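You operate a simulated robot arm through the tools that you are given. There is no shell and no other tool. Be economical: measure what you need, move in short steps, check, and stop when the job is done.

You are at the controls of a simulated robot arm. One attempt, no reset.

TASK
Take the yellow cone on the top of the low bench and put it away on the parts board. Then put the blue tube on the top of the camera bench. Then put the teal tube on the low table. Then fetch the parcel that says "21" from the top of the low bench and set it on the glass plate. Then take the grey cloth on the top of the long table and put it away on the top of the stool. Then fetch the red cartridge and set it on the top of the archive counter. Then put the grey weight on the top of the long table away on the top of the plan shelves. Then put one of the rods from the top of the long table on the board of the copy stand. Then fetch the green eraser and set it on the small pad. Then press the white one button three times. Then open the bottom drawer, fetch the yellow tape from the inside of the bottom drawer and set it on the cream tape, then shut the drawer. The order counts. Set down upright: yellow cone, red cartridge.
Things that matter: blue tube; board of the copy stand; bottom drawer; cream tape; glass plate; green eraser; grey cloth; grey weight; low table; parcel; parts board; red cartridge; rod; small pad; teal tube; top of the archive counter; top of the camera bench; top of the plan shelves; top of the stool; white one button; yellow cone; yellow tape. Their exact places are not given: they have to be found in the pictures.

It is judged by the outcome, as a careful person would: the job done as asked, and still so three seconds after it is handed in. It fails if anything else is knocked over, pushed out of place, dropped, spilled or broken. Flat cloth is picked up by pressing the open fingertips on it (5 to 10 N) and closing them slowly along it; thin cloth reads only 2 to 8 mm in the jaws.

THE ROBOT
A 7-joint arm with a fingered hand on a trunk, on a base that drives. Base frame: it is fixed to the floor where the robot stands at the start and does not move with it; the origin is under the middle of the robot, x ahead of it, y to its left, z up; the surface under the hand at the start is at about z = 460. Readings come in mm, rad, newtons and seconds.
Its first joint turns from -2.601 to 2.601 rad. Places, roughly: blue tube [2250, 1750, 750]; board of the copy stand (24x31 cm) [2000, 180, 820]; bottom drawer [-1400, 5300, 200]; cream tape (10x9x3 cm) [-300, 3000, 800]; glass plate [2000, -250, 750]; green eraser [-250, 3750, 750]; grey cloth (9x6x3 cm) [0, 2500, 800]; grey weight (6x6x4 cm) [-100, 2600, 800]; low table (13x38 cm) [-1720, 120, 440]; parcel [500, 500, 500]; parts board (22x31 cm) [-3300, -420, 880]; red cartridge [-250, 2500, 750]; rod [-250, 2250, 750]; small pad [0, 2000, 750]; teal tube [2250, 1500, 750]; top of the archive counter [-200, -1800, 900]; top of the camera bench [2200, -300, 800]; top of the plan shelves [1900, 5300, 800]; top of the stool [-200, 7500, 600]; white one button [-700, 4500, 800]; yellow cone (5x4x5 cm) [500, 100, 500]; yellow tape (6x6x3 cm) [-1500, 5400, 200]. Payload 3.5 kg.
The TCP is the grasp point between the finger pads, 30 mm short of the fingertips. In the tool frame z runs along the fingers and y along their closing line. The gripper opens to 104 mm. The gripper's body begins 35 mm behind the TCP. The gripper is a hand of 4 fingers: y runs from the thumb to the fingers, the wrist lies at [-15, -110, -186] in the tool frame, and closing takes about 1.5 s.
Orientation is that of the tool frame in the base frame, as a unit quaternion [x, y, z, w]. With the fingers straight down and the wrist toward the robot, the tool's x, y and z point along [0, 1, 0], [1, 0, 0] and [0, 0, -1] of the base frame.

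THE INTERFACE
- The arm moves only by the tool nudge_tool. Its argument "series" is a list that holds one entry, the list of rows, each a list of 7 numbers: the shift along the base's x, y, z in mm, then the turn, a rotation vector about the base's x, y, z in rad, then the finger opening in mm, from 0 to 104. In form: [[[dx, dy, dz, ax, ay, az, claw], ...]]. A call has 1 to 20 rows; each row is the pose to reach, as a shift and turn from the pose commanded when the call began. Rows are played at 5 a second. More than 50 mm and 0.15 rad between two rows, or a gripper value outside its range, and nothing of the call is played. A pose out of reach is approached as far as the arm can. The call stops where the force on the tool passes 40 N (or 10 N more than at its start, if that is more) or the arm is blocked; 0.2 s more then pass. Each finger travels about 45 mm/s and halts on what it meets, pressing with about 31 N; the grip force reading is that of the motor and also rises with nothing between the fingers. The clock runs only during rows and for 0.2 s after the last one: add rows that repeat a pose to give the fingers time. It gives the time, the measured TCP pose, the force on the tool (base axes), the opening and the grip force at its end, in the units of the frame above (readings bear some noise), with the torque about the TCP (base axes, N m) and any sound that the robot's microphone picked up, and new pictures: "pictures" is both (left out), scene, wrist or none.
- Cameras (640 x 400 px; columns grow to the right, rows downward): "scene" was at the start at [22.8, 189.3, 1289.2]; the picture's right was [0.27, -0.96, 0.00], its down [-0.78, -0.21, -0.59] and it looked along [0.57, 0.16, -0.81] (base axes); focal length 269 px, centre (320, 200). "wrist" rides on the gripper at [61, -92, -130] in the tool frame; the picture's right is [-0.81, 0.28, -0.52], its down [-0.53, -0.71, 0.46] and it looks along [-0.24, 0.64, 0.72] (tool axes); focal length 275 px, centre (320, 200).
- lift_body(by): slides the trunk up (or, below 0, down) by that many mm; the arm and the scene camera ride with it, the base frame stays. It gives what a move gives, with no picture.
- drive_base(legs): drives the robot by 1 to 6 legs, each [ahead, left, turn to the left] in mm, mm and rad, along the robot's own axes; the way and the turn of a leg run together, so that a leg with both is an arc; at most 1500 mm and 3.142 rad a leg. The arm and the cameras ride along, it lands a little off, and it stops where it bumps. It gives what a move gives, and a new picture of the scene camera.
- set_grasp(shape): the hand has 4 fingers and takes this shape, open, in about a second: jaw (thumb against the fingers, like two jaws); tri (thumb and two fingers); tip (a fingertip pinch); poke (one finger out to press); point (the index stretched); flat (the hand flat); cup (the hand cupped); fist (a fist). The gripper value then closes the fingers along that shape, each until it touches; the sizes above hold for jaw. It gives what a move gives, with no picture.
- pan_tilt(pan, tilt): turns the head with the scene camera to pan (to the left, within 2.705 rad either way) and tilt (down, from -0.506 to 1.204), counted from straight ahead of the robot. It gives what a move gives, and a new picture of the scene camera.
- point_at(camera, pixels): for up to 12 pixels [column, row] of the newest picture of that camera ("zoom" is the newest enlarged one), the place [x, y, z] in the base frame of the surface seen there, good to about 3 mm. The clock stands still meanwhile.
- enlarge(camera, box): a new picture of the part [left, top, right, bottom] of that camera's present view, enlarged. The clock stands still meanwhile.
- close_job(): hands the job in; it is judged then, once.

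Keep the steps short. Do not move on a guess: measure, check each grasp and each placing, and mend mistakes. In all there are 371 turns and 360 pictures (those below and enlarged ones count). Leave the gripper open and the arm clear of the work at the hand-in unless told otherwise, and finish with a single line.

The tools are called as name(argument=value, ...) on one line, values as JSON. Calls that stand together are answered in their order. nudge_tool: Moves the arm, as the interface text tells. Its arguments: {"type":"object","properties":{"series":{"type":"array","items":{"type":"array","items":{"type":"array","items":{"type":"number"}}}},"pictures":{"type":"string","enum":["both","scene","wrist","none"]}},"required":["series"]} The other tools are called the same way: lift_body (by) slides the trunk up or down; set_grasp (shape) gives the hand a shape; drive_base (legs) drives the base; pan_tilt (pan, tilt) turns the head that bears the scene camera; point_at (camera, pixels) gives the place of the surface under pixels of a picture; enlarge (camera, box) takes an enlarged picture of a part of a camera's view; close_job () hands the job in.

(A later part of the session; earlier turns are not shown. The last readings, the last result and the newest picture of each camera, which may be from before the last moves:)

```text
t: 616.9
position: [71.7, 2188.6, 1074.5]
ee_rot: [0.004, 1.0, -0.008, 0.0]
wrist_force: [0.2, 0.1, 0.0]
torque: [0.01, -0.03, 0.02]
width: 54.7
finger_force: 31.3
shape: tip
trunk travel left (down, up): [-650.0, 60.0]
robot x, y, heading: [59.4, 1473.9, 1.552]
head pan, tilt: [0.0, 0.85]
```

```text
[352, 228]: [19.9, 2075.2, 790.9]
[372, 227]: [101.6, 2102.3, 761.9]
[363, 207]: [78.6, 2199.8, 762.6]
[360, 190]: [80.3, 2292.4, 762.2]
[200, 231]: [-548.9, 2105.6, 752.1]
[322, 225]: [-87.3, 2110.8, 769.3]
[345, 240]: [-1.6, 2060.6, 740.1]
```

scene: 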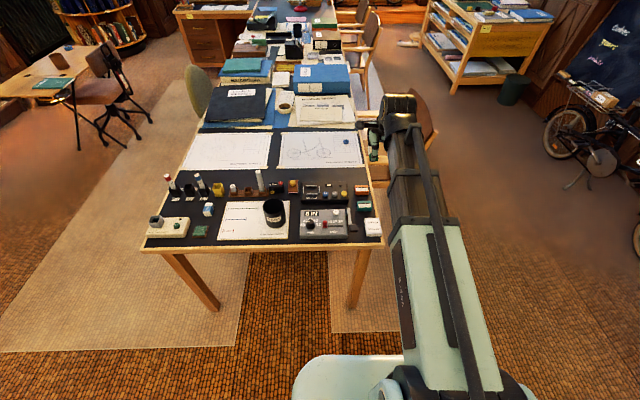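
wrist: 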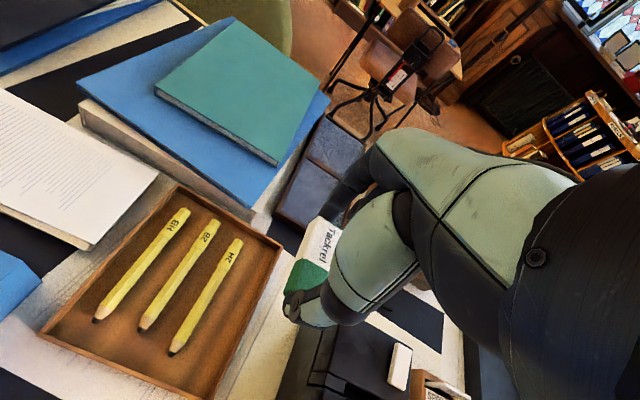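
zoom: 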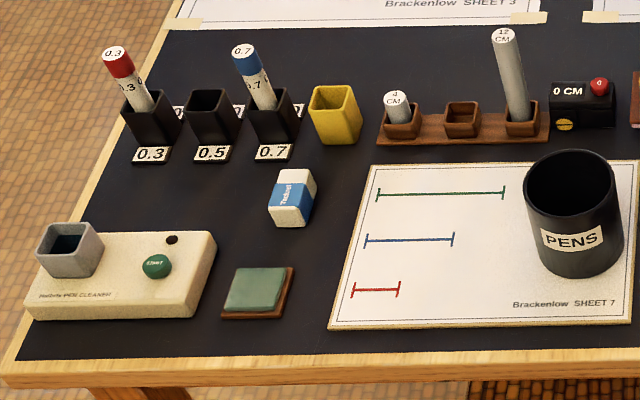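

The small pad is the white notepad at (101,2102,762). Measure its corners.

enlarge(camera="scene", box=[345, 205, 395, 245])

point_at(camera="zoom", pixels=[[230, 110], [395, 105], [430, 320], [250, 325], [320, 200], [300, 150], [400, 260]])

```text
10.00 times, centred on (370, 225) of scene
```

zoom: 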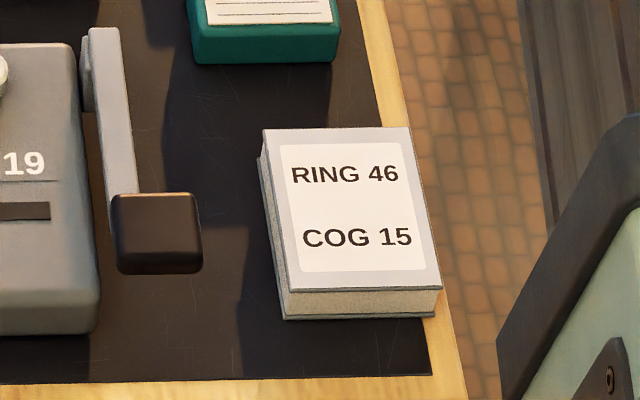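

```text
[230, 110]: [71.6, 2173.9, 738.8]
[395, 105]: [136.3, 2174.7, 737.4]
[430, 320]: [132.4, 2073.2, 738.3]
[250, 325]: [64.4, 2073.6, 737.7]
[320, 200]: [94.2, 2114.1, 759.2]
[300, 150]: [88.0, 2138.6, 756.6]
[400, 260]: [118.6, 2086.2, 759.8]
```

Pad top ≈758, centre (101,2113). Move above it, z≈830.

nudge_tool(series=[[[10, -25, -30, 0, 0, 0, 25], [20, -50, -60, 0, 0, 0, 25], [29, -76, -90, 0, 0, 0, 25], [29, -76, -130, 0, 0, 0, 25], [29, -76, -170, 0, 0, 0, 25], [29, -76, -210, 0, 0, 0, 25], [29, -76, -244, 0, 0, 0, 25], [29, -76, -244, 0, 0, 0, 25]]])

```text
t: 618.7
position: [100.4, 2111.4, 829.2]
ee_rot: [0.005, 1.0, -0.008, 0.001]
wrist_force: [0.0, -0.1, -0.3]
torque: [-0.01, 0.02, 0.01]
width: 54.5
finger_force: 30.9
shape: tip
trunk travel left (down, up): [-650.0, 60.0]
robot x, y, heading: [61.0, 1475.8, 1.547]
head pan, tilt: [0.0, 0.85]
```

scene: 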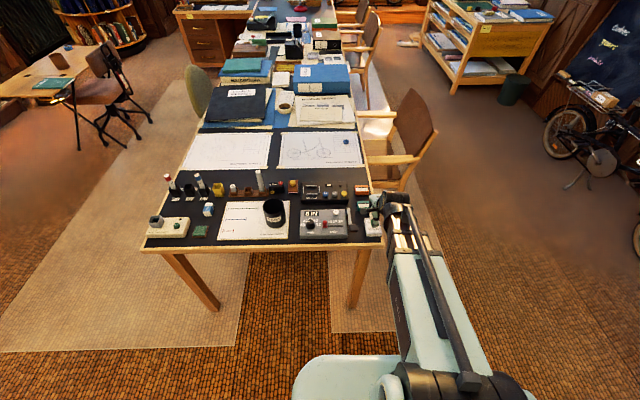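
wrist: 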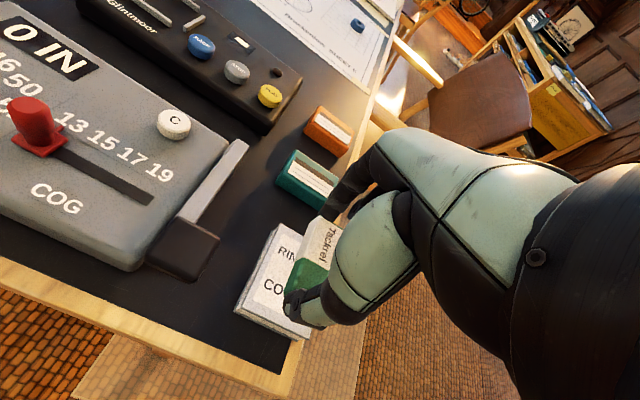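

nudge_tool(series=[[[0, 0, -15, 0, 0, 0, 25], [0, 0, -25, 0, 0, 0, 25], [0, 0, -31, 0, 0, 0, 25], [0, 0, -31, 0, 0, 0, 25]]], pictures="wrist")

enlarge(camera="wrist", box=[210, 180, 370, 360])

```text
t: 619.7
position: [100.8, 2112.8, 799.9]
ee_rot: [0.004, 1.0, -0.008, 0.0]
wrist_force: [0.5, 0.7, -0.5]
torque: [-0.03, -0.03, -0.01]
width: 54.5
finger_force: 31.3
shape: tip
trunk travel left (down, up): [-650.0, 60.0]
robot x, y, heading: [63.1, 1475.1, 1.545]
head pan, tilt: [0.0, 0.85]
```

wrist: 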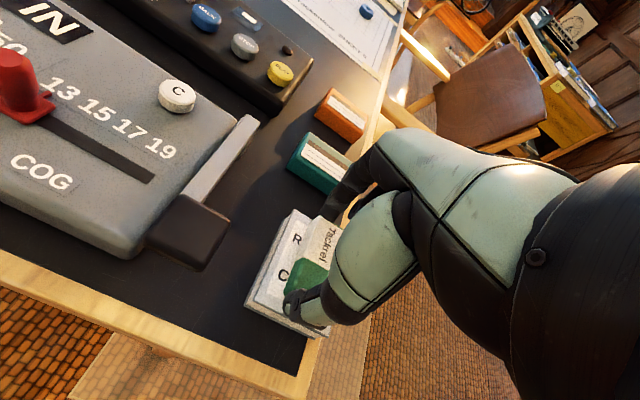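

```text
2.22 times, centred on (290, 270) of wrist
```

zoom: 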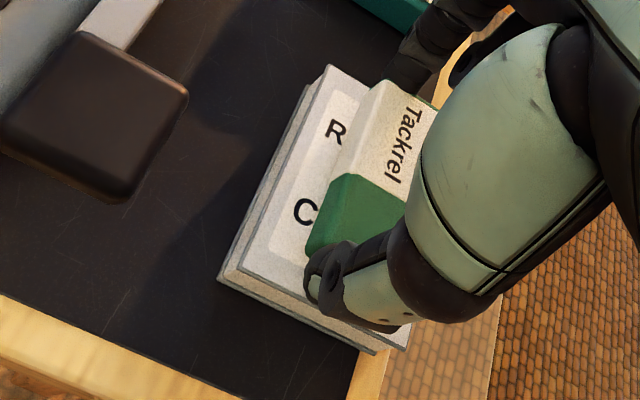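

Eraser sits ≈4 mm right of centre; I shift -4 in x and lower until contact.

nudge_tool(series=[[[-4, 0, -2, 0, 0, 0, 25], [-4, 0, -5, 0, 0, 0, 25], [-4, 0, -5, 0, 0, 0, 25]]], pictures="none")

```text
t: 620.5
position: [96.4, 2112.7, 794.3]
ee_rot: [0.004, 1.0, -0.006, 0.0]
wrist_force: [0.3, 0.1, 4.8]
torque: [0.06, 0.0, 0.0]
width: 54.4
finger_force: 30.8
shape: tip
trunk travel left (down, up): [-650.0, 60.0]
robot x, y, heading: [60.1, 1477.1, 1.552]
head pan, tilt: [0.0, 0.85]
```

Contact. Open and rise.

nudge_tool(series=[[[0, 0, 0, 0, 0, 0, 45], [0, 0, 0, 0, 0, 0, 56], [0, 0, 0, 0, 0, 0, 66], [0, 0, 0, 0, 0, 0, 76], [0, 0, 0, 0, 0, 0, 76], [0, 0, 10, 0, 0, 0, 76], [0, 0, 35, 0, 0, 0, 76], [0, 0, 75, 0, 0, 0, 76], [0, 0, 120, 0, 0, 0, 76], [0, 0, 165, 0, 0, 0, 76]]], pictures="wrist")

point_at(camera="wrist", pixels=[[245, 300], [260, 290]])

```text
t: 622.7
position: [95.6, 2113.0, 959.8]
ee_rot: [0.005, 1.0, -0.007, 0.001]
wrist_force: [-0.3, 0.1, 0.8]
torque: [0.02, 0.01, 0.0]
width: 75.7
finger_force: 0.2
shape: tip
trunk travel left (down, up): [-650.0, 60.0]
robot x, y, heading: [59.6, 1476.0, 1.553]
head pan, tilt: [0.0, 0.85]
```

wrist: 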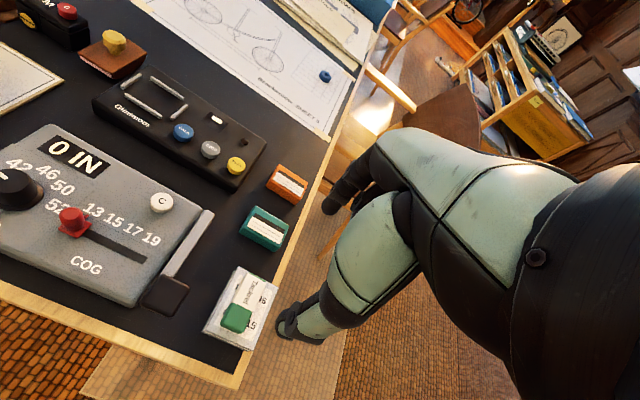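

```text
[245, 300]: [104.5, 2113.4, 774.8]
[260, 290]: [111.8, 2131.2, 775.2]
```

Eraser rests on the pad. Now the button. I set the hand to jaw later; first drive to the table's left side and look north.

drive_base(legs=[[-150, 0, 0.02], [0, 1150, 0]])

pan_tilt(pan=0.0, tilt=0.4)

```text
t: 629.6
position: [-1100.8, 1959.9, 959.8]
ee_rot: [-0.017, 1.0, -0.008, 0.0]
wrist_force: [1.2, 0.0, 0.0]
torque: [0.02, 0.03, -0.01]
width: 75.7
finger_force: 0.0
shape: tip
trunk travel left (down, up): [-650.0, 60.0]
robot x, y, heading: [-1110.2, 1319.8, 1.59]
head pan, tilt: [0.0, 0.85]
```

scene: 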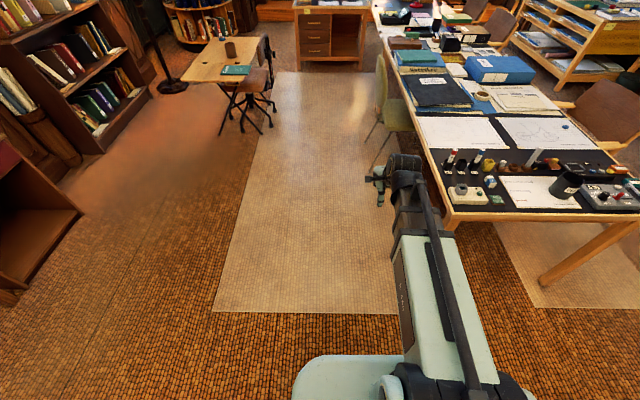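

```text
t: 630.5
position: [-1100.0, 1958.8, 958.9]
ee_rot: [-0.015, 1.0, -0.009, 0.0]
wrist_force: [-0.3, 0.1, 0.6]
torque: [-0.03, -0.01, 0.0]
width: 75.8
finger_force: 0.0
shape: tip
trunk travel left (down, up): [-650.0, 60.0]
robot x, y, heading: [-1106.2, 1318.8, 1.582]
head pan, tilt: [0.0, 0.4]
```

scene: 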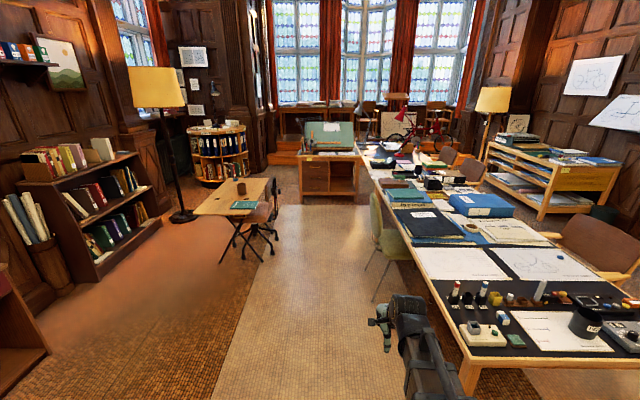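

enlarge(camera="scene", box=[270, 90, 480, 220])

point_at(camera="scene", pixels=[[275, 250], [245, 262], [378, 300], [365, 270], [300, 198], [355, 198], [300, 158], [362, 155], [375, 230], [405, 230], [385, 150], [383, 170]])

```text
3.05 times, centred on (375, 155) of scene
```

zoom: 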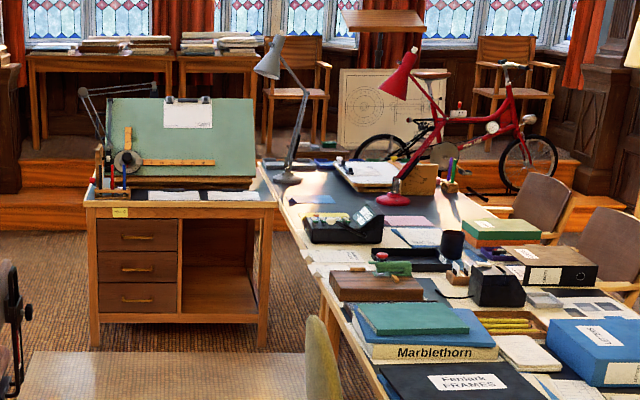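

```text
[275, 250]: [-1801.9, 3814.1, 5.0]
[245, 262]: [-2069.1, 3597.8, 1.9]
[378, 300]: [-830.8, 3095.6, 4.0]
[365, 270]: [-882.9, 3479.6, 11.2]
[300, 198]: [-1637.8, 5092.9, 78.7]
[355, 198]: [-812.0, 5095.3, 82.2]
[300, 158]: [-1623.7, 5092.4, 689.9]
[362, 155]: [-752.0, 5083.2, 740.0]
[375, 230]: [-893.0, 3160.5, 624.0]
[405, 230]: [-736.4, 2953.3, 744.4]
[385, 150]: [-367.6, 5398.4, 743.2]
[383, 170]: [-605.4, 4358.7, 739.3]
```

The left corridor is x -1700…-900. I go to x≈-1310 and north to y≈3600.

drive_base(legs=[[0, 200, -0.012], [1250, 0, 0], [1050, 0, 0]])

pan_tilt(pan=-0.5, tilt=0.5)

```text
t: 643.1
position: [-1300.8, 4273.1, 959.5]
ee_rot: [-0.012, 1.0, -0.008, 0.0]
wrist_force: [0.0, -0.1, 0.2]
torque: [0.02, -0.01, 0.02]
width: 75.8
finger_force: 0.0
shape: tip
trunk travel left (down, up): [-650.0, 60.0]
robot x, y, heading: [-1316.8, 3632.9, 1.578]
head pan, tilt: [0.0, 0.4]
```

scene: 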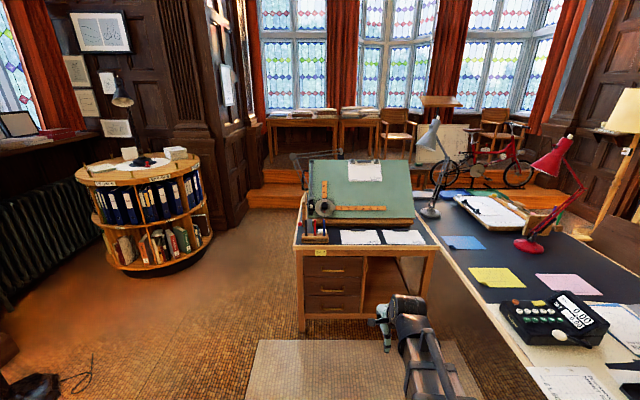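

```text
t: 644.0
position: [-1300.6, 4272.8, 959.6]
ee_rot: [-0.012, 1.0, -0.008, 0.001]
wrist_force: [-0.1, -1.4, 0.4]
torque: [-0.03, 0.03, -0.03]
width: 75.8
finger_force: 0.0
shape: tip
trunk travel left (down, up): [-650.0, 60.0]
robot x, y, heading: [-1313.3, 3633.5, 1.577]
head pan, tilt: [-0.499, 0.499]
```

scene: 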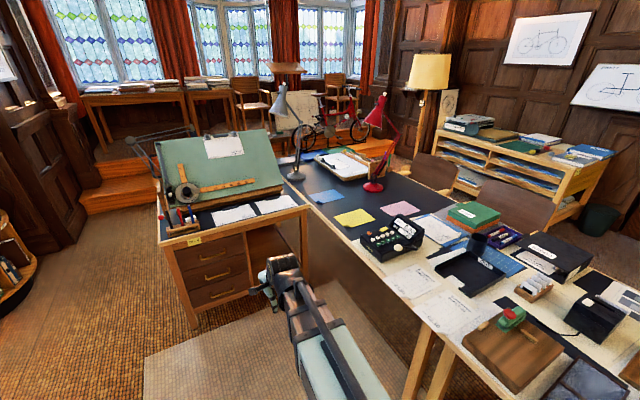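

The black machine at (392,238) has buttons. Enlarge and measure.

enlarge(camera="scene", box=[350, 205, 440, 265])

point_at(camera="scene", pixels=[[375, 243], [392, 238], [405, 232], [380, 250], [362, 240], [420, 240], [335, 225], [350, 265]])

```text
6.67 times, centred on (395, 235) of scene
```

zoom: 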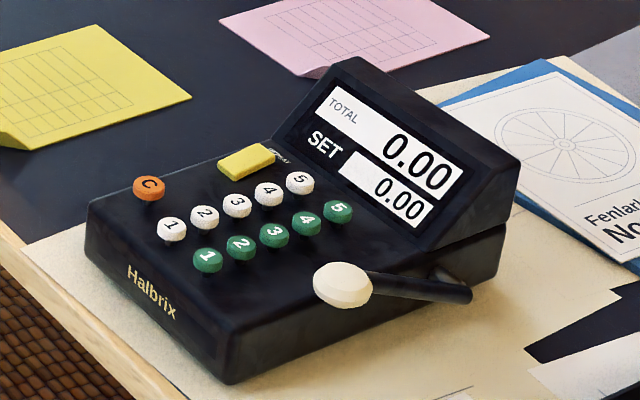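

```text
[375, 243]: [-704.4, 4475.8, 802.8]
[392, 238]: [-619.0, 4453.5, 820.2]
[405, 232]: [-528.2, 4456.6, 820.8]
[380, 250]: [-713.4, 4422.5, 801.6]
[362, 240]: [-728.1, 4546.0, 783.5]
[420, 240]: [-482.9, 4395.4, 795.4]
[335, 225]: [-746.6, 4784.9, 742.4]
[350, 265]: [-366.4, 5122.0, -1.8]
```

The white "1" key is at zoom (172,229). Measure it and neighbours.

point_at(camera="zoom", pixels=[[172, 227], [205, 215], [208, 258], [149, 186], [172, 240], [237, 206], [240, 246], [190, 236], [100, 215], [250, 160], [225, 340], [345, 285]])

```text
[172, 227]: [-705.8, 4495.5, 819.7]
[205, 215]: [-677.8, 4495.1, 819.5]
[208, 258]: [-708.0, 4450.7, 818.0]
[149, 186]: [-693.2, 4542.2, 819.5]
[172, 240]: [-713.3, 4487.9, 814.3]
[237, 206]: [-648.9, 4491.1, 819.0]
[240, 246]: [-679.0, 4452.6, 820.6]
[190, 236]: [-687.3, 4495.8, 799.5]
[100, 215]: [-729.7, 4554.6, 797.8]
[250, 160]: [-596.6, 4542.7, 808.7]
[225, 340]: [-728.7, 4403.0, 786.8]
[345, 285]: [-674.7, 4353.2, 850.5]
```

Key at (-705,4495,820). I set the poke shape, turn east, and strafe north.

set_grasp(shape="poke")

drive_base(legs=[[0, 60, 0], [0, 0, -1.577], [0, 700, 0]])

pan_tilt(pan=0.15, tilt=0.8)

nudge_tool(series=[[[0, 0, 0, 0, 0, 0, 76]]], pictures="wrist")

```text
t: 644.9
position: [-1300.7, 4272.4, 959.4]
ee_rot: [-0.011, 1.0, -0.008, 0.001]
wrist_force: [0.2, -0.5, -1.2]
torque: [0.01, 0.01, 0.01]
width: 0.0
finger_force: 0.0
shape: poke
trunk travel left (down, up): [-650.0, 60.0]
robot x, y, heading: [-1317.9, 3634.1, 1.581]
head pan, tilt: [-0.499, 0.499]
```

```text
t: 653.1
position: [-739.4, 4313.6, 959.6]
ee_rot: [0.701, 0.713, -0.005, -0.005]
wrist_force: [-0.4, -0.9, -0.3]
torque: [-0.02, -0.03, -0.01]
width: 0.0
finger_force: 0.1
shape: poke
trunk travel left (down, up): [-650.0, 60.0]
robot x, y, heading: [-1379.1, 4330.0, 0.005]
head pan, tilt: [-0.499, 0.499]
```

scene: 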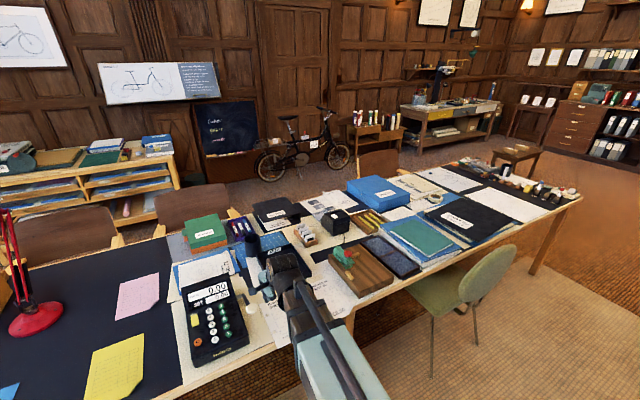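

```text
t: 654.2
position: [-739.7, 4314.3, 959.7]
ee_rot: [0.7, 0.714, -0.005, -0.005]
wrist_force: [-0.4, -0.3, -0.2]
torque: [-0.01, 0.02, -0.01]
width: 0.1
finger_force: 0.1
shape: poke
trunk travel left (down, up): [-650.0, 60.0]
robot x, y, heading: [-1378.1, 4331.0, 0.005]
head pan, tilt: [0.15, 0.799]
```

scene: 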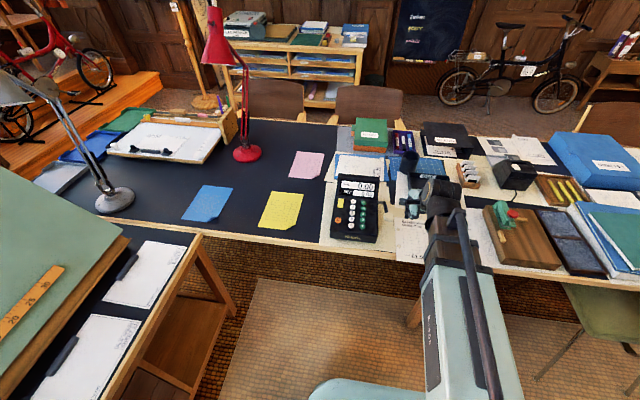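

```text
t: 654.6
position: [-739.5, 4314.6, 958.9]
ee_rot: [0.7, 0.714, -0.005, -0.006]
wrist_force: [-0.7, -0.3, 0.4]
torque: [0.0, -0.04, 0.02]
width: 57.1
finger_force: 0.0
shape: jaw
trunk travel left (down, up): [-650.0, 60.0]
robot x, y, heading: [-1375.0, 4332.7, 0.006]
head pan, tilt: [0.15, 0.799]
```

wrist: 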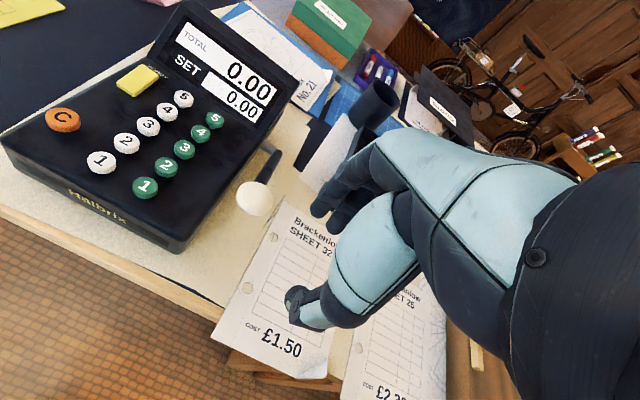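

The claw value opened the hand out of poke; I set poke again and keep the claw at 0.

set_grasp(shape="poke")

nudge_tool(series=[[[0, 0, 0, 0, 0, 0, 0]]], pictures="wrist")

enlarge(camera="scene", box=[380, 160, 500, 260])

```text
t: 655.5
position: [-740.4, 4314.8, 959.9]
ee_rot: [0.7, 0.714, -0.006, -0.006]
wrist_force: [0.8, -0.6, -0.3]
torque: [0.05, -0.01, 0.01]
width: 0.0
finger_force: 0.0
shape: poke
trunk travel left (down, up): [-650.0, 60.0]
robot x, y, heading: [-1377.7, 4331.0, 0.006]
head pan, tilt: [0.15, 0.799]
```

```text
t: 655.9
position: [-739.6, 4314.2, 960.1]
ee_rot: [0.7, 0.714, -0.006, -0.006]
wrist_force: [0.8, -0.1, 0.3]
torque: [0.01, 0.02, -0.01]
width: 4.6
finger_force: 0.0
shape: jaw
trunk travel left (down, up): [-650.0, 60.0]
robot x, y, heading: [-1381.4, 4334.3, 0.005]
head pan, tilt: [0.15, 0.799]
```

wrist: 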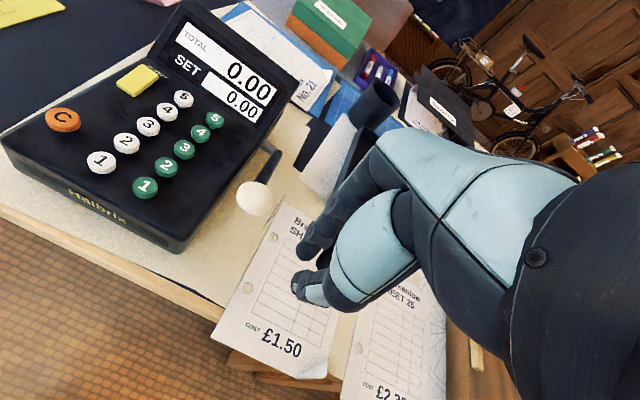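

```text
4.00 times, centred on (440, 210) of scene
```

zoom: 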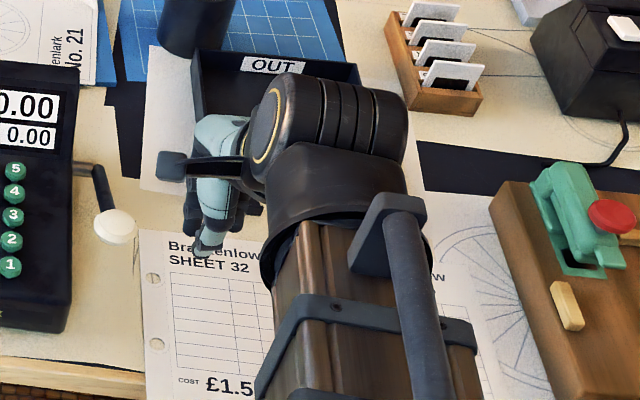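

Any claw value below full seems to leave poke. I test poke with claw 104.

set_grasp(shape="poke")

nudge_tool(series=[[[0, 0, 0, 0, 0, 0, 104]]], pictures="wrist")

```text
t: 656.8
position: [-739.8, 4314.5, 958.6]
ee_rot: [0.7, 0.714, -0.006, -0.005]
wrist_force: [0.4, -0.3, 0.1]
torque: [0.02, -0.03, 0.06]
width: 0.0
finger_force: 0.0
shape: poke
trunk travel left (down, up): [-650.0, 60.0]
robot x, y, heading: [-1375.9, 4330.4, 0.007]
head pan, tilt: [0.15, 0.799]
```

```text
t: 657.2
position: [-739.3, 4314.0, 959.4]
ee_rot: [0.7, 0.714, -0.006, -0.005]
wrist_force: [-0.5, 0.3, -0.2]
torque: [0.03, -0.02, 0.0]
width: 0.1
finger_force: 0.1
shape: poke
trunk travel left (down, up): [-650.0, 60.0]
robot x, y, heading: [-1381.2, 4328.7, 0.005]
head pan, tilt: [0.15, 0.799]
```

wrist: 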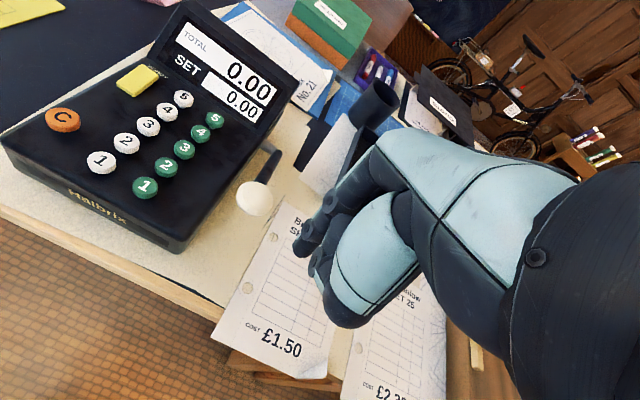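

Poke holds with claw 104. I measure the fingertip near (300,250).

enlarge(camera="wrist", box=[270, 180, 390, 300])

point_at(camera="wrist", pixels=[[298, 243], [300, 252], [306, 255], [297, 248], [312, 235], [325, 265], [318, 270]])

```text
3.33 times, centred on (330, 240) of wrist
```

zoom: 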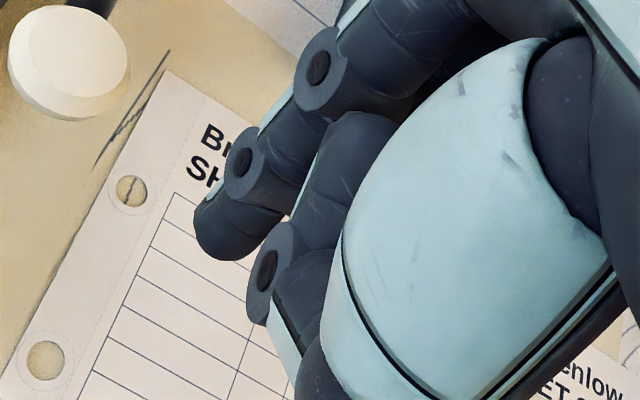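

```text
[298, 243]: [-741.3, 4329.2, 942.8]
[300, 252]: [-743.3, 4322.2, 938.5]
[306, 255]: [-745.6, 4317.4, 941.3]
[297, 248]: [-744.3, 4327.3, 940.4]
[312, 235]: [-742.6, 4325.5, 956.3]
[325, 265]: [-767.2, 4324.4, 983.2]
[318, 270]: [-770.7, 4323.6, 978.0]
```

Fingertip is ≈ straight below the TCP (tip at TCP−30). I move above the white 1 key, z 885 (tip 855).

nudge_tool(series=[[[6, 36, 0, 0, 0, 0, 104], [12, 72, 0, 0, 0, 0, 104], [18, 108, 0, 0, 0, 0, 104], [25, 144, 0, 0, 0, 0, 104], [32, 180, 0, 0, 0, 0, 104], [32, 180, -40, 0, 0, 0, 104], [32, 180, -74, 0, 0, 0, 104], [32, 180, -74, 0, 0, 0, 104]]], pictures="wrist")

enlarge(camera="wrist", box=[200, 180, 360, 340])

```text
t: 659.0
position: [-708.6, 4495.3, 884.5]
ee_rot: [0.7, 0.714, -0.005, -0.005]
wrist_force: [-0.4, 0.7, -0.3]
torque: [0.02, -0.02, 0.0]
width: 0.0
finger_force: 0.0
shape: poke
trunk travel left (down, up): [-650.0, 60.0]
robot x, y, heading: [-1377.0, 4329.7, 0.012]
head pan, tilt: [0.15, 0.799]
```

wrist: 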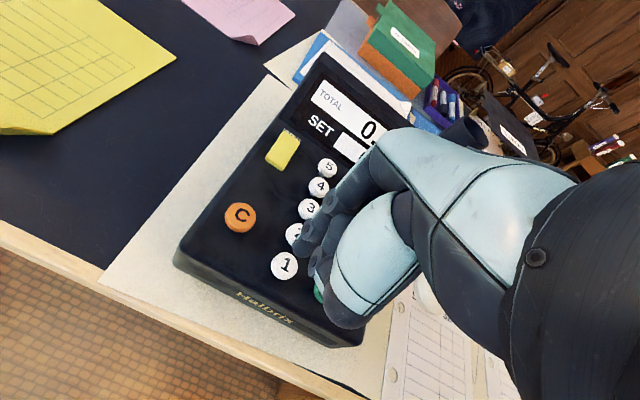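

```text
2.50 times, centred on (280, 260) of wrist
```

zoom: 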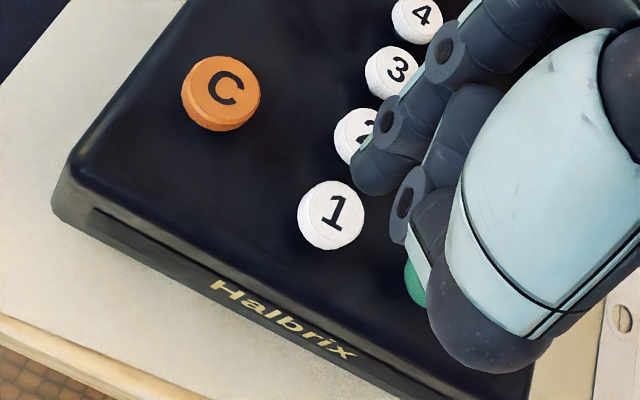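

point_at(camera="wrist", pixels=[[284, 265], [276, 262], [294, 268], [287, 256], [282, 276], [294, 252], [300, 257], [308, 255], [310, 240]])

```text
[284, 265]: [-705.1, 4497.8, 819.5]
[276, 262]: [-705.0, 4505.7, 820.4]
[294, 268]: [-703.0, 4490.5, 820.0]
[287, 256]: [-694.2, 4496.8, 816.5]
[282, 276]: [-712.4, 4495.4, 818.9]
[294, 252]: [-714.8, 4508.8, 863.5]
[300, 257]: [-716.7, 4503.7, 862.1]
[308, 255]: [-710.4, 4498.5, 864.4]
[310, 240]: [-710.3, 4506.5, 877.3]
```

Key centre (-704,4498); fingertip over (-706,4500). First press: down to about 6 mm past the key top, then back up.

nudge_tool(series=[[[2, -2, -25, 0, 0, 0, 104], [2, -2, -33, 0, 0, 0, 104], [2, -2, -38, 0, 0, 0, 104], [2, -2, -41, 0, 0, 0, 104], [2, -2, -41, 0, 0, 0, 104]]], pictures="wrist")

```text
t: 660.2
position: [-706.5, 4492.0, 844.5]
ee_rot: [0.7, 0.714, -0.006, -0.005]
wrist_force: [-0.1, 0.2, 3.4]
torque: [0.01, 0.02, 0.01]
width: 0.0
finger_force: 0.0
shape: poke
trunk travel left (down, up): [-650.0, 60.0]
robot x, y, heading: [-1379.8, 4332.8, 0.004]
head pan, tilt: [0.15, 0.799]
heard: click
```

wrist: 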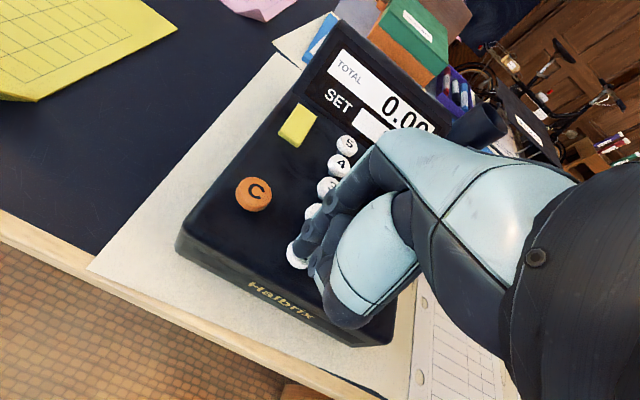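

A click. I raise 30 mm and check the display.

nudge_tool(series=[[[0, 0, 15, 0, 0, 0, 104], [0, 0, 30, 0, 0, 0, 104], [0, 0, 30, 0, 0, 0, 104]]], pictures="none")

enlarge(camera="scene", box=[310, 165, 410, 245])

```text
t: 661.0
position: [-706.5, 4493.0, 874.0]
ee_rot: [0.7, 0.714, -0.006, -0.006]
wrist_force: [0.7, 1.4, 0.0]
torque: [0.02, 0.01, 0.01]
width: 0.0
finger_force: 0.1
shape: poke
trunk travel left (down, up): [-650.0, 60.0]
robot x, y, heading: [-1380.1, 4333.6, 0.007]
head pan, tilt: [0.15, 0.799]
```

```text
5.00 times, centred on (360, 205) of scene
```

zoom: 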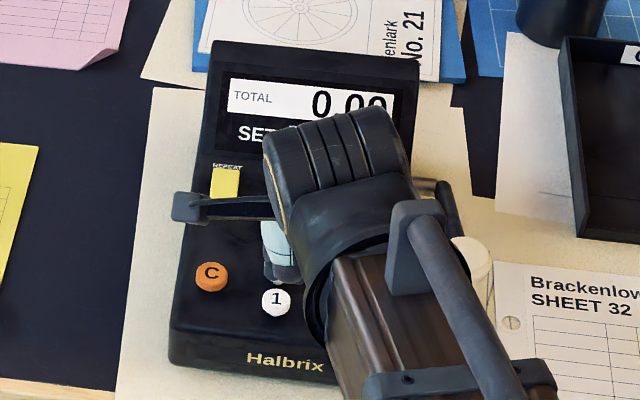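

I raise further to read the SET display once.

nudge_tool(series=[[[0, -30, 30, 0, 0, 0, 104], [0, -65, 60, 0, 0, 0, 104], [0, -105, 80, 0, 0, 0, 104]]], pictures="wrist")

```text
t: 661.8
position: [-705.4, 4387.3, 956.1]
ee_rot: [0.7, 0.714, -0.006, -0.006]
wrist_force: [-0.1, 1.0, -0.4]
torque: [0.0, 0.0, 0.01]
width: 0.0
finger_force: 0.0
shape: poke
trunk travel left (down, up): [-650.0, 60.0]
robot x, y, heading: [-1379.0, 4333.8, 0.003]
head pan, tilt: [0.15, 0.799]
```

wrist: 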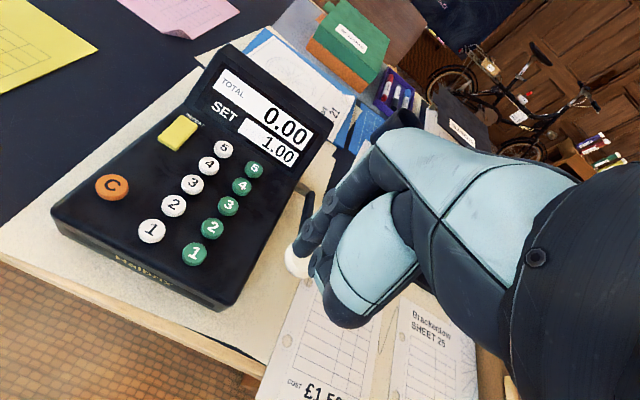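

SET shows 1.00: one press registered. I return and press twice more, with full release between.

nudge_tool(series=[[[0, 45, -10, 0, 0, 0, 104], [0, 85, -30, 0, 0, 0, 104], [0, 105, -70, 0, 0, 0, 104], [0, 105, -94, 0, 0, 0, 104], [0, 105, -102, 0, 0, 0, 104], [0, 105, -107, 0, 0, 0, 104], [0, 105, -110, 0, 0, 0, 104], [0, 105, -110, 0, 0, 0, 104], [0, 105, -90, 0, 0, 0, 104], [0, 105, -80, 0, 0, 0, 104], [0, 105, -80, 0, 0, 0, 104]]], pictures="none")

```text
t: 664.2
position: [-705.7, 4493.5, 874.2]
ee_rot: [0.7, 0.714, -0.006, -0.006]
wrist_force: [0.0, 0.0, -0.1]
torque: [-0.02, 0.0, -0.01]
width: 0.1
finger_force: 0.0
shape: poke
trunk travel left (down, up): [-650.0, 60.0]
robot x, y, heading: [-1378.8, 4333.5, 0.009]
head pan, tilt: [0.15, 0.799]
heard: click
```

Second click. Third press, then retreat to read.

nudge_tool(series=[[[0, 0, -14, 0, 0, 0, 104], [0, 0, -22, 0, 0, 0, 104], [0, 0, -27, 0, 0, 0, 104], [0, 0, -30, 0, 0, 0, 104], [0, 0, -30, 0, 0, 0, 104], [0, 0, -10, 0, 0, 0, 104], [0, 0, 10, 0, 0, 0, 104], [0, -20, 40, 0, 0, 0, 104], [0, -60, 65, 0, 0, 0, 104], [0, -105, 80, 0, 0, 0, 104]]], pictures="wrist")

```text
t: 666.4
position: [-705.4, 4387.8, 955.2]
ee_rot: [0.699, 0.715, -0.006, -0.006]
wrist_force: [0.7, -0.1, 0.4]
torque: [0.03, 0.03, -0.02]
width: 0.1
finger_force: 0.0
shape: poke
trunk travel left (down, up): [-650.0, 60.0]
robot x, y, heading: [-1382.1, 4332.6, 0.005]
head pan, tilt: [0.15, 0.799]
heard: click
```

wrist: 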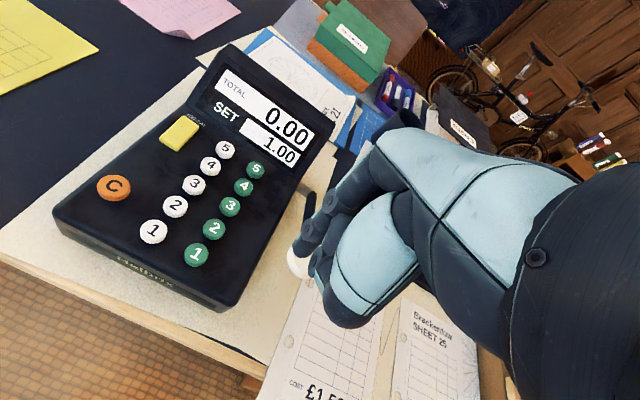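

Three clicks heard (the SET key latches at 1.00). Now the drawer: jaw shape, turn to face the desk.

set_grasp(shape="jaw")

drive_base(legs=[[-80, 0, 0], [0, 0, 1.566], [-150, 0, 0]])

pan_tilt(pan=0.1, tilt=0.8)

```text
t: 667.3
position: [-706.3, 4389.4, 955.0]
ee_rot: [0.7, 0.714, -0.006, -0.005]
wrist_force: [-0.2, -0.4, 0.1]
torque: [0.0, 0.0, 0.04]
width: 103.8
finger_force: 0.0
shape: jaw
trunk travel left (down, up): [-650.0, 60.0]
robot x, y, heading: [-1380.9, 4331.2, 0.003]
head pan, tilt: [0.15, 0.799]
```

```text
t: 673.1
position: [-1510.6, 4852.9, 955.9]
ee_rot: [-0.004, 1.0, -0.008, 0.001]
wrist_force: [-0.8, -0.4, 0.1]
torque: [-0.01, -0.02, 0.06]
width: 104.1
finger_force: 0.1
shape: jaw
trunk travel left (down, up): [-650.0, 60.0]
robot x, y, heading: [-1462.3, 4178.1, 1.564]
head pan, tilt: [0.15, 0.799]
```

scene: 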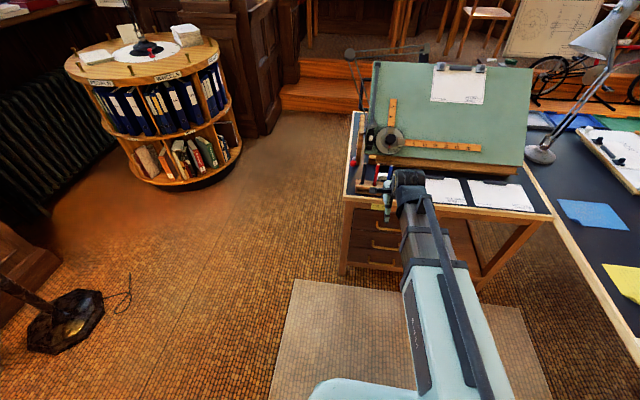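

```text
t: 673.7
position: [-1510.4, 4852.2, 954.9]
ee_rot: [-0.004, 1.0, -0.007, 0.0]
wrist_force: [0.0, 0.1, -1.0]
torque: [0.0, -0.03, 0.01]
width: 104.2
finger_force: 0.1
shape: jaw
trunk travel left (down, up): [-650.0, 60.0]
robot x, y, heading: [-1458.2, 4177.3, 1.565]
head pan, tilt: [0.099, 0.799]
```

scene: 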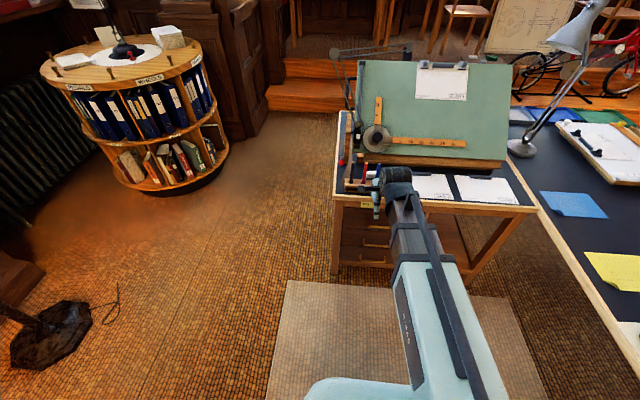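

I lower the trunk 600 mm to see the drawers (the hand hangs over free floor).

lift_body(by=-600)

pan_tilt(pan=0.0, tilt=0.65)

nudge_tool(series=[[[0, 0, 0, 0, 0, 0, 104]]], pictures="wrist")

```text
refused: -600 is not a number from -400 to 400
```

```text
t: 674.4
position: [-1511.3, 4853.3, 954.8]
ee_rot: [-0.003, 1.0, -0.008, 0.0]
wrist_force: [0.0, 0.0, -0.5]
torque: [-0.01, 0.0, -0.03]
width: 103.9
finger_force: 0.1
shape: jaw
trunk travel left (down, up): [-650.0, 60.0]
robot x, y, heading: [-1459.8, 4178.0, 1.562]
head pan, tilt: [0.0, 0.649]
```

scene: 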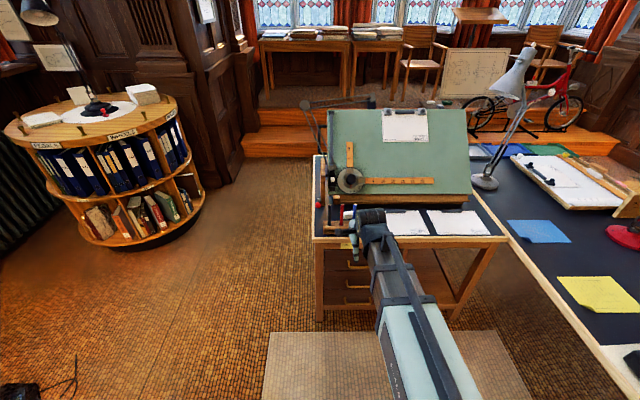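

```text
t: 674.8
position: [-1509.2, 4853.2, 955.4]
ee_rot: [-0.004, 1.0, -0.008, 0.0]
wrist_force: [0.0, -0.6, 0.1]
torque: [-0.02, 0.04, -0.03]
width: 103.7
finger_force: 0.1
shape: jaw
trunk travel left (down, up): [-650.0, 60.0]
robot x, y, heading: [-1459.9, 4176.7, 1.563]
head pan, tilt: [0.0, 0.649]
```

wrist: 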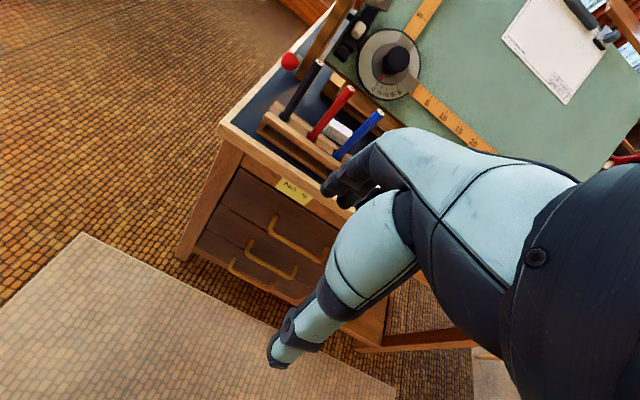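

The wrist camera sees the three handles. Enlarge and measure the bottom one.

enlarge(camera="wrist", box=[180, 180, 340, 310])

point_at(camera="wrist", pixels=[[232, 268], [250, 279], [269, 290], [240, 262], [275, 281], [250, 240], [270, 260], [293, 275], [210, 250], [300, 300], [225, 180], [260, 283]])

```text
3.08 times, centred on (260, 245) of wrist
```

zoom: 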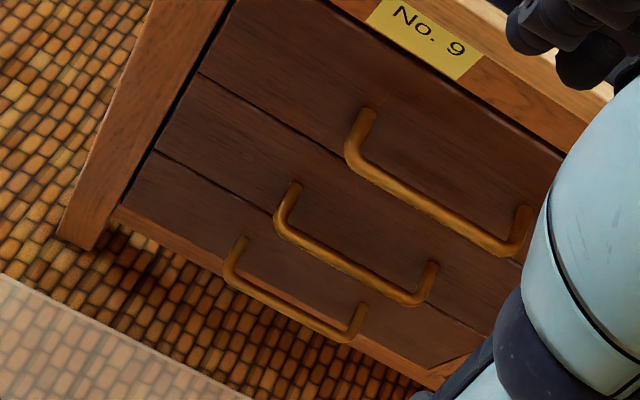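

```text
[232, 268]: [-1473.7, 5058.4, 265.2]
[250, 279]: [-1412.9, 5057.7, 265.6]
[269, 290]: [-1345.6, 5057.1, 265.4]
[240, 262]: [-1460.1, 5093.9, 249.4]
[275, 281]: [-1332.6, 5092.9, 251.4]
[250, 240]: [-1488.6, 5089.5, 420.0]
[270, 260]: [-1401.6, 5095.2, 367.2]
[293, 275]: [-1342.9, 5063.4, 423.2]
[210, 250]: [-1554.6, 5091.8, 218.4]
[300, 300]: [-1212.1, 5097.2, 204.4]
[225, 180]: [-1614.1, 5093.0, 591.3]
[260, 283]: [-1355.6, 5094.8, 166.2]
```

Bottom handle bar: y 5058, z 265, x -1480…-1340; drawer face y 5093. I will grip it with the tool pitched ~50° forward. First lower the trunk in two steps.

lift_body(by=-400)

lift_body(by=-230)

nudge_tool(series=[[[10, -10, 0, 0.14, 0, 0, 104], [20, -20, 0, 0.28, 0, 0, 104], [30, -30, 0, 0.42, 0, 0, 104], [40, -40, 0, 0.56, 0, 0, 104], [60, -50, 0, 0.7, 0, 0, 80], [80, -60, 0, 0.84, 0, 0, 60], [98, -60, 0, 0.87, 0, 0, 60], [98, -60, 0, 0.87, 0, 0, 60]]])

```text
t: 678.7
position: [-1510.9, 4852.6, 555.0]
ee_rot: [-0.003, 1.0, -0.008, 0.0]
wrist_force: [0.5, 0.1, -0.5]
torque: [-0.03, 0.01, -0.03]
width: 103.7
finger_force: 0.1
shape: jaw
trunk travel left (down, up): [-250.0, 460.0]
robot x, y, heading: [-1460.8, 4180.3, 1.562]
head pan, tilt: [0.0, 0.649]
```

```text
t: 681.1
position: [-1510.2, 4854.4, 323.9]
ee_rot: [-0.003, 1.0, -0.008, 0.0]
wrist_force: [-0.4, 0.1, -0.1]
torque: [0.0, 0.04, 0.01]
width: 103.8
finger_force: 0.0
shape: jaw
trunk travel left (down, up): [-20.0, 690.0]
robot x, y, heading: [-1461.1, 4179.9, 1.564]
head pan, tilt: [0.0, 0.649]
```

```text
t: 682.9
position: [-1410.9, 4803.5, 319.8]
ee_rot: [-0.003, 0.91, 0.415, 0.001]
wrist_force: [-0.3, -0.2, -0.6]
torque: [-0.02, -0.01, 0.04]
width: 60.4
finger_force: 0.0
shape: jaw
out of reach, approached as far as the arm can: row 5, 6, 7, 8
trunk travel left (down, up): [-20.0, 690.0]
robot x, y, heading: [-1460.2, 4179.1, 1.563]
head pan, tilt: [0.0, 0.649]
```

scene: 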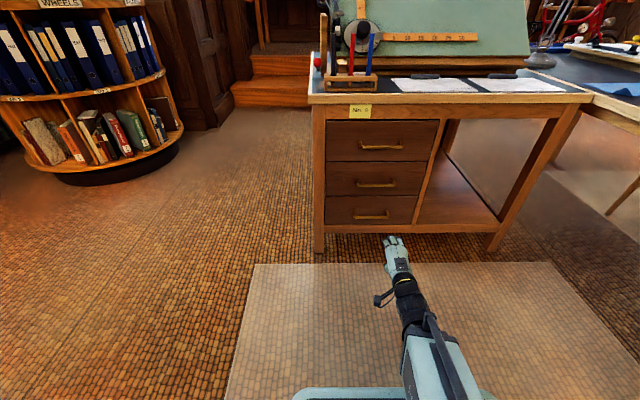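
wrist: 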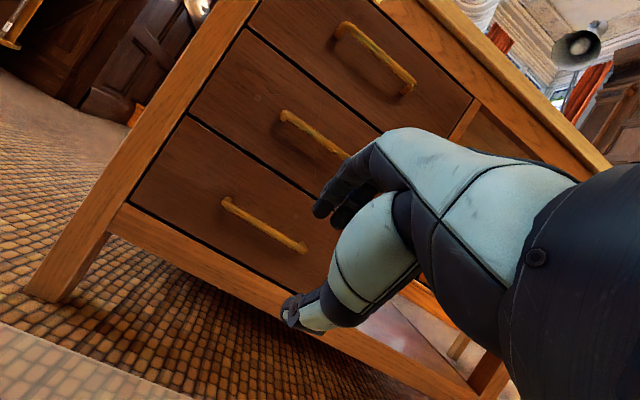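

The pose is reached closely enough. I re-measure the bottom handle from here: bar around wrist (262,225).

enlarge(camera="wrist", box=[200, 180, 330, 270])

point_at(camera="wrist", pixels=[[225, 207], [240, 215], [262, 226], [280, 237], [298, 246], [262, 230], [263, 222], [245, 235], [250, 205]])

point_at(camera="scene", pixels=[[356, 217], [372, 217], [388, 217], [372, 214], [372, 205], [340, 210]])

```text
4.44 times, centred on (265, 225) of wrist
```

zoom: 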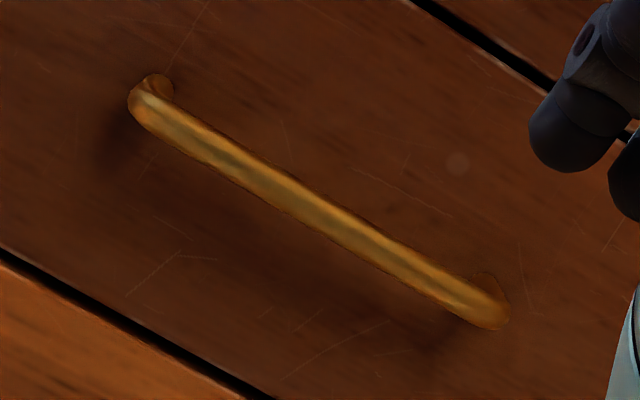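

```text
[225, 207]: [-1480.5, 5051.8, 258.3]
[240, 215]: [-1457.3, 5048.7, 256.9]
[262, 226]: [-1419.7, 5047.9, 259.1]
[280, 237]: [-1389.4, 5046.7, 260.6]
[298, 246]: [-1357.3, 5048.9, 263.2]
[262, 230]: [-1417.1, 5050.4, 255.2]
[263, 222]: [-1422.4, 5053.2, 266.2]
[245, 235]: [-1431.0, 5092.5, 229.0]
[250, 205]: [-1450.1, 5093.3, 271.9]
```

```text
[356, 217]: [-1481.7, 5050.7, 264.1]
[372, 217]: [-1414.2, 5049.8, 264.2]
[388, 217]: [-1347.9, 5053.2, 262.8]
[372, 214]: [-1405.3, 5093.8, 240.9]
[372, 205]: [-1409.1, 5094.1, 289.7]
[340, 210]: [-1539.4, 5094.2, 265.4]
```

Bar centre ≈ (y 5054, z 260), x −1485…−1345. I move to a start point 90 mm back along the tool axis with a 40 mm opening.

nudge_tool(series=[[[-1, 45, 2, 0, 0, 0, 50], [-2, 90, 4, 0, 0, 0, 40], [-3, 135, 6, 0, 0, 0, 40], [-4, 174, 8, 0, 0, 0, 40], [-4, 174, 8, 0, 0, 0, 40]]])

```text
t: 684.1
position: [-1413.4, 4976.6, 328.2]
ee_rot: [-0.003, 0.91, 0.415, 0.001]
wrist_force: [-0.2, 0.2, 0.1]
torque: [0.01, 0.02, -0.03]
width: 40.5
finger_force: 0.0
shape: jaw
trunk travel left (down, up): [-20.0, 690.0]
robot x, y, heading: [-1464.6, 4180.0, 1.561]
head pan, tilt: [0.0, 0.649]
```

scene: 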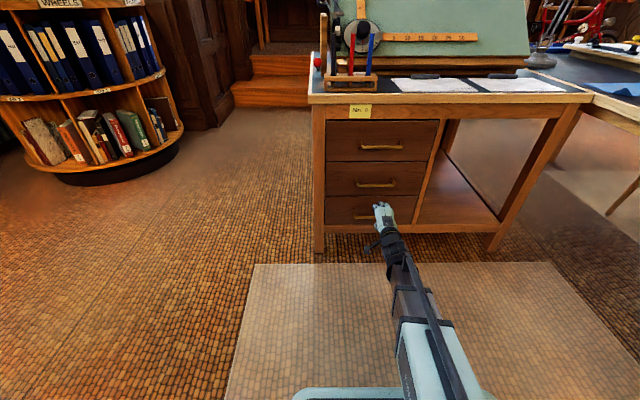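
wrist: 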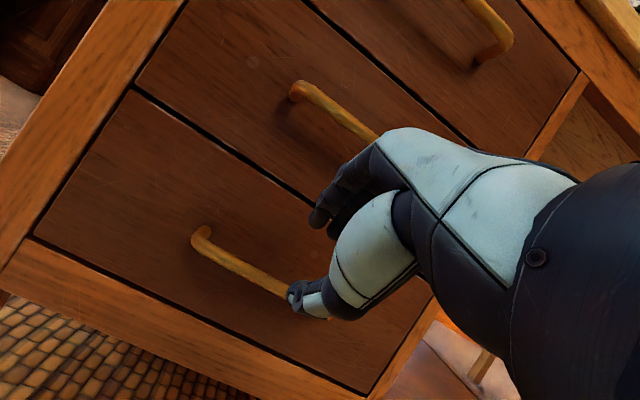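

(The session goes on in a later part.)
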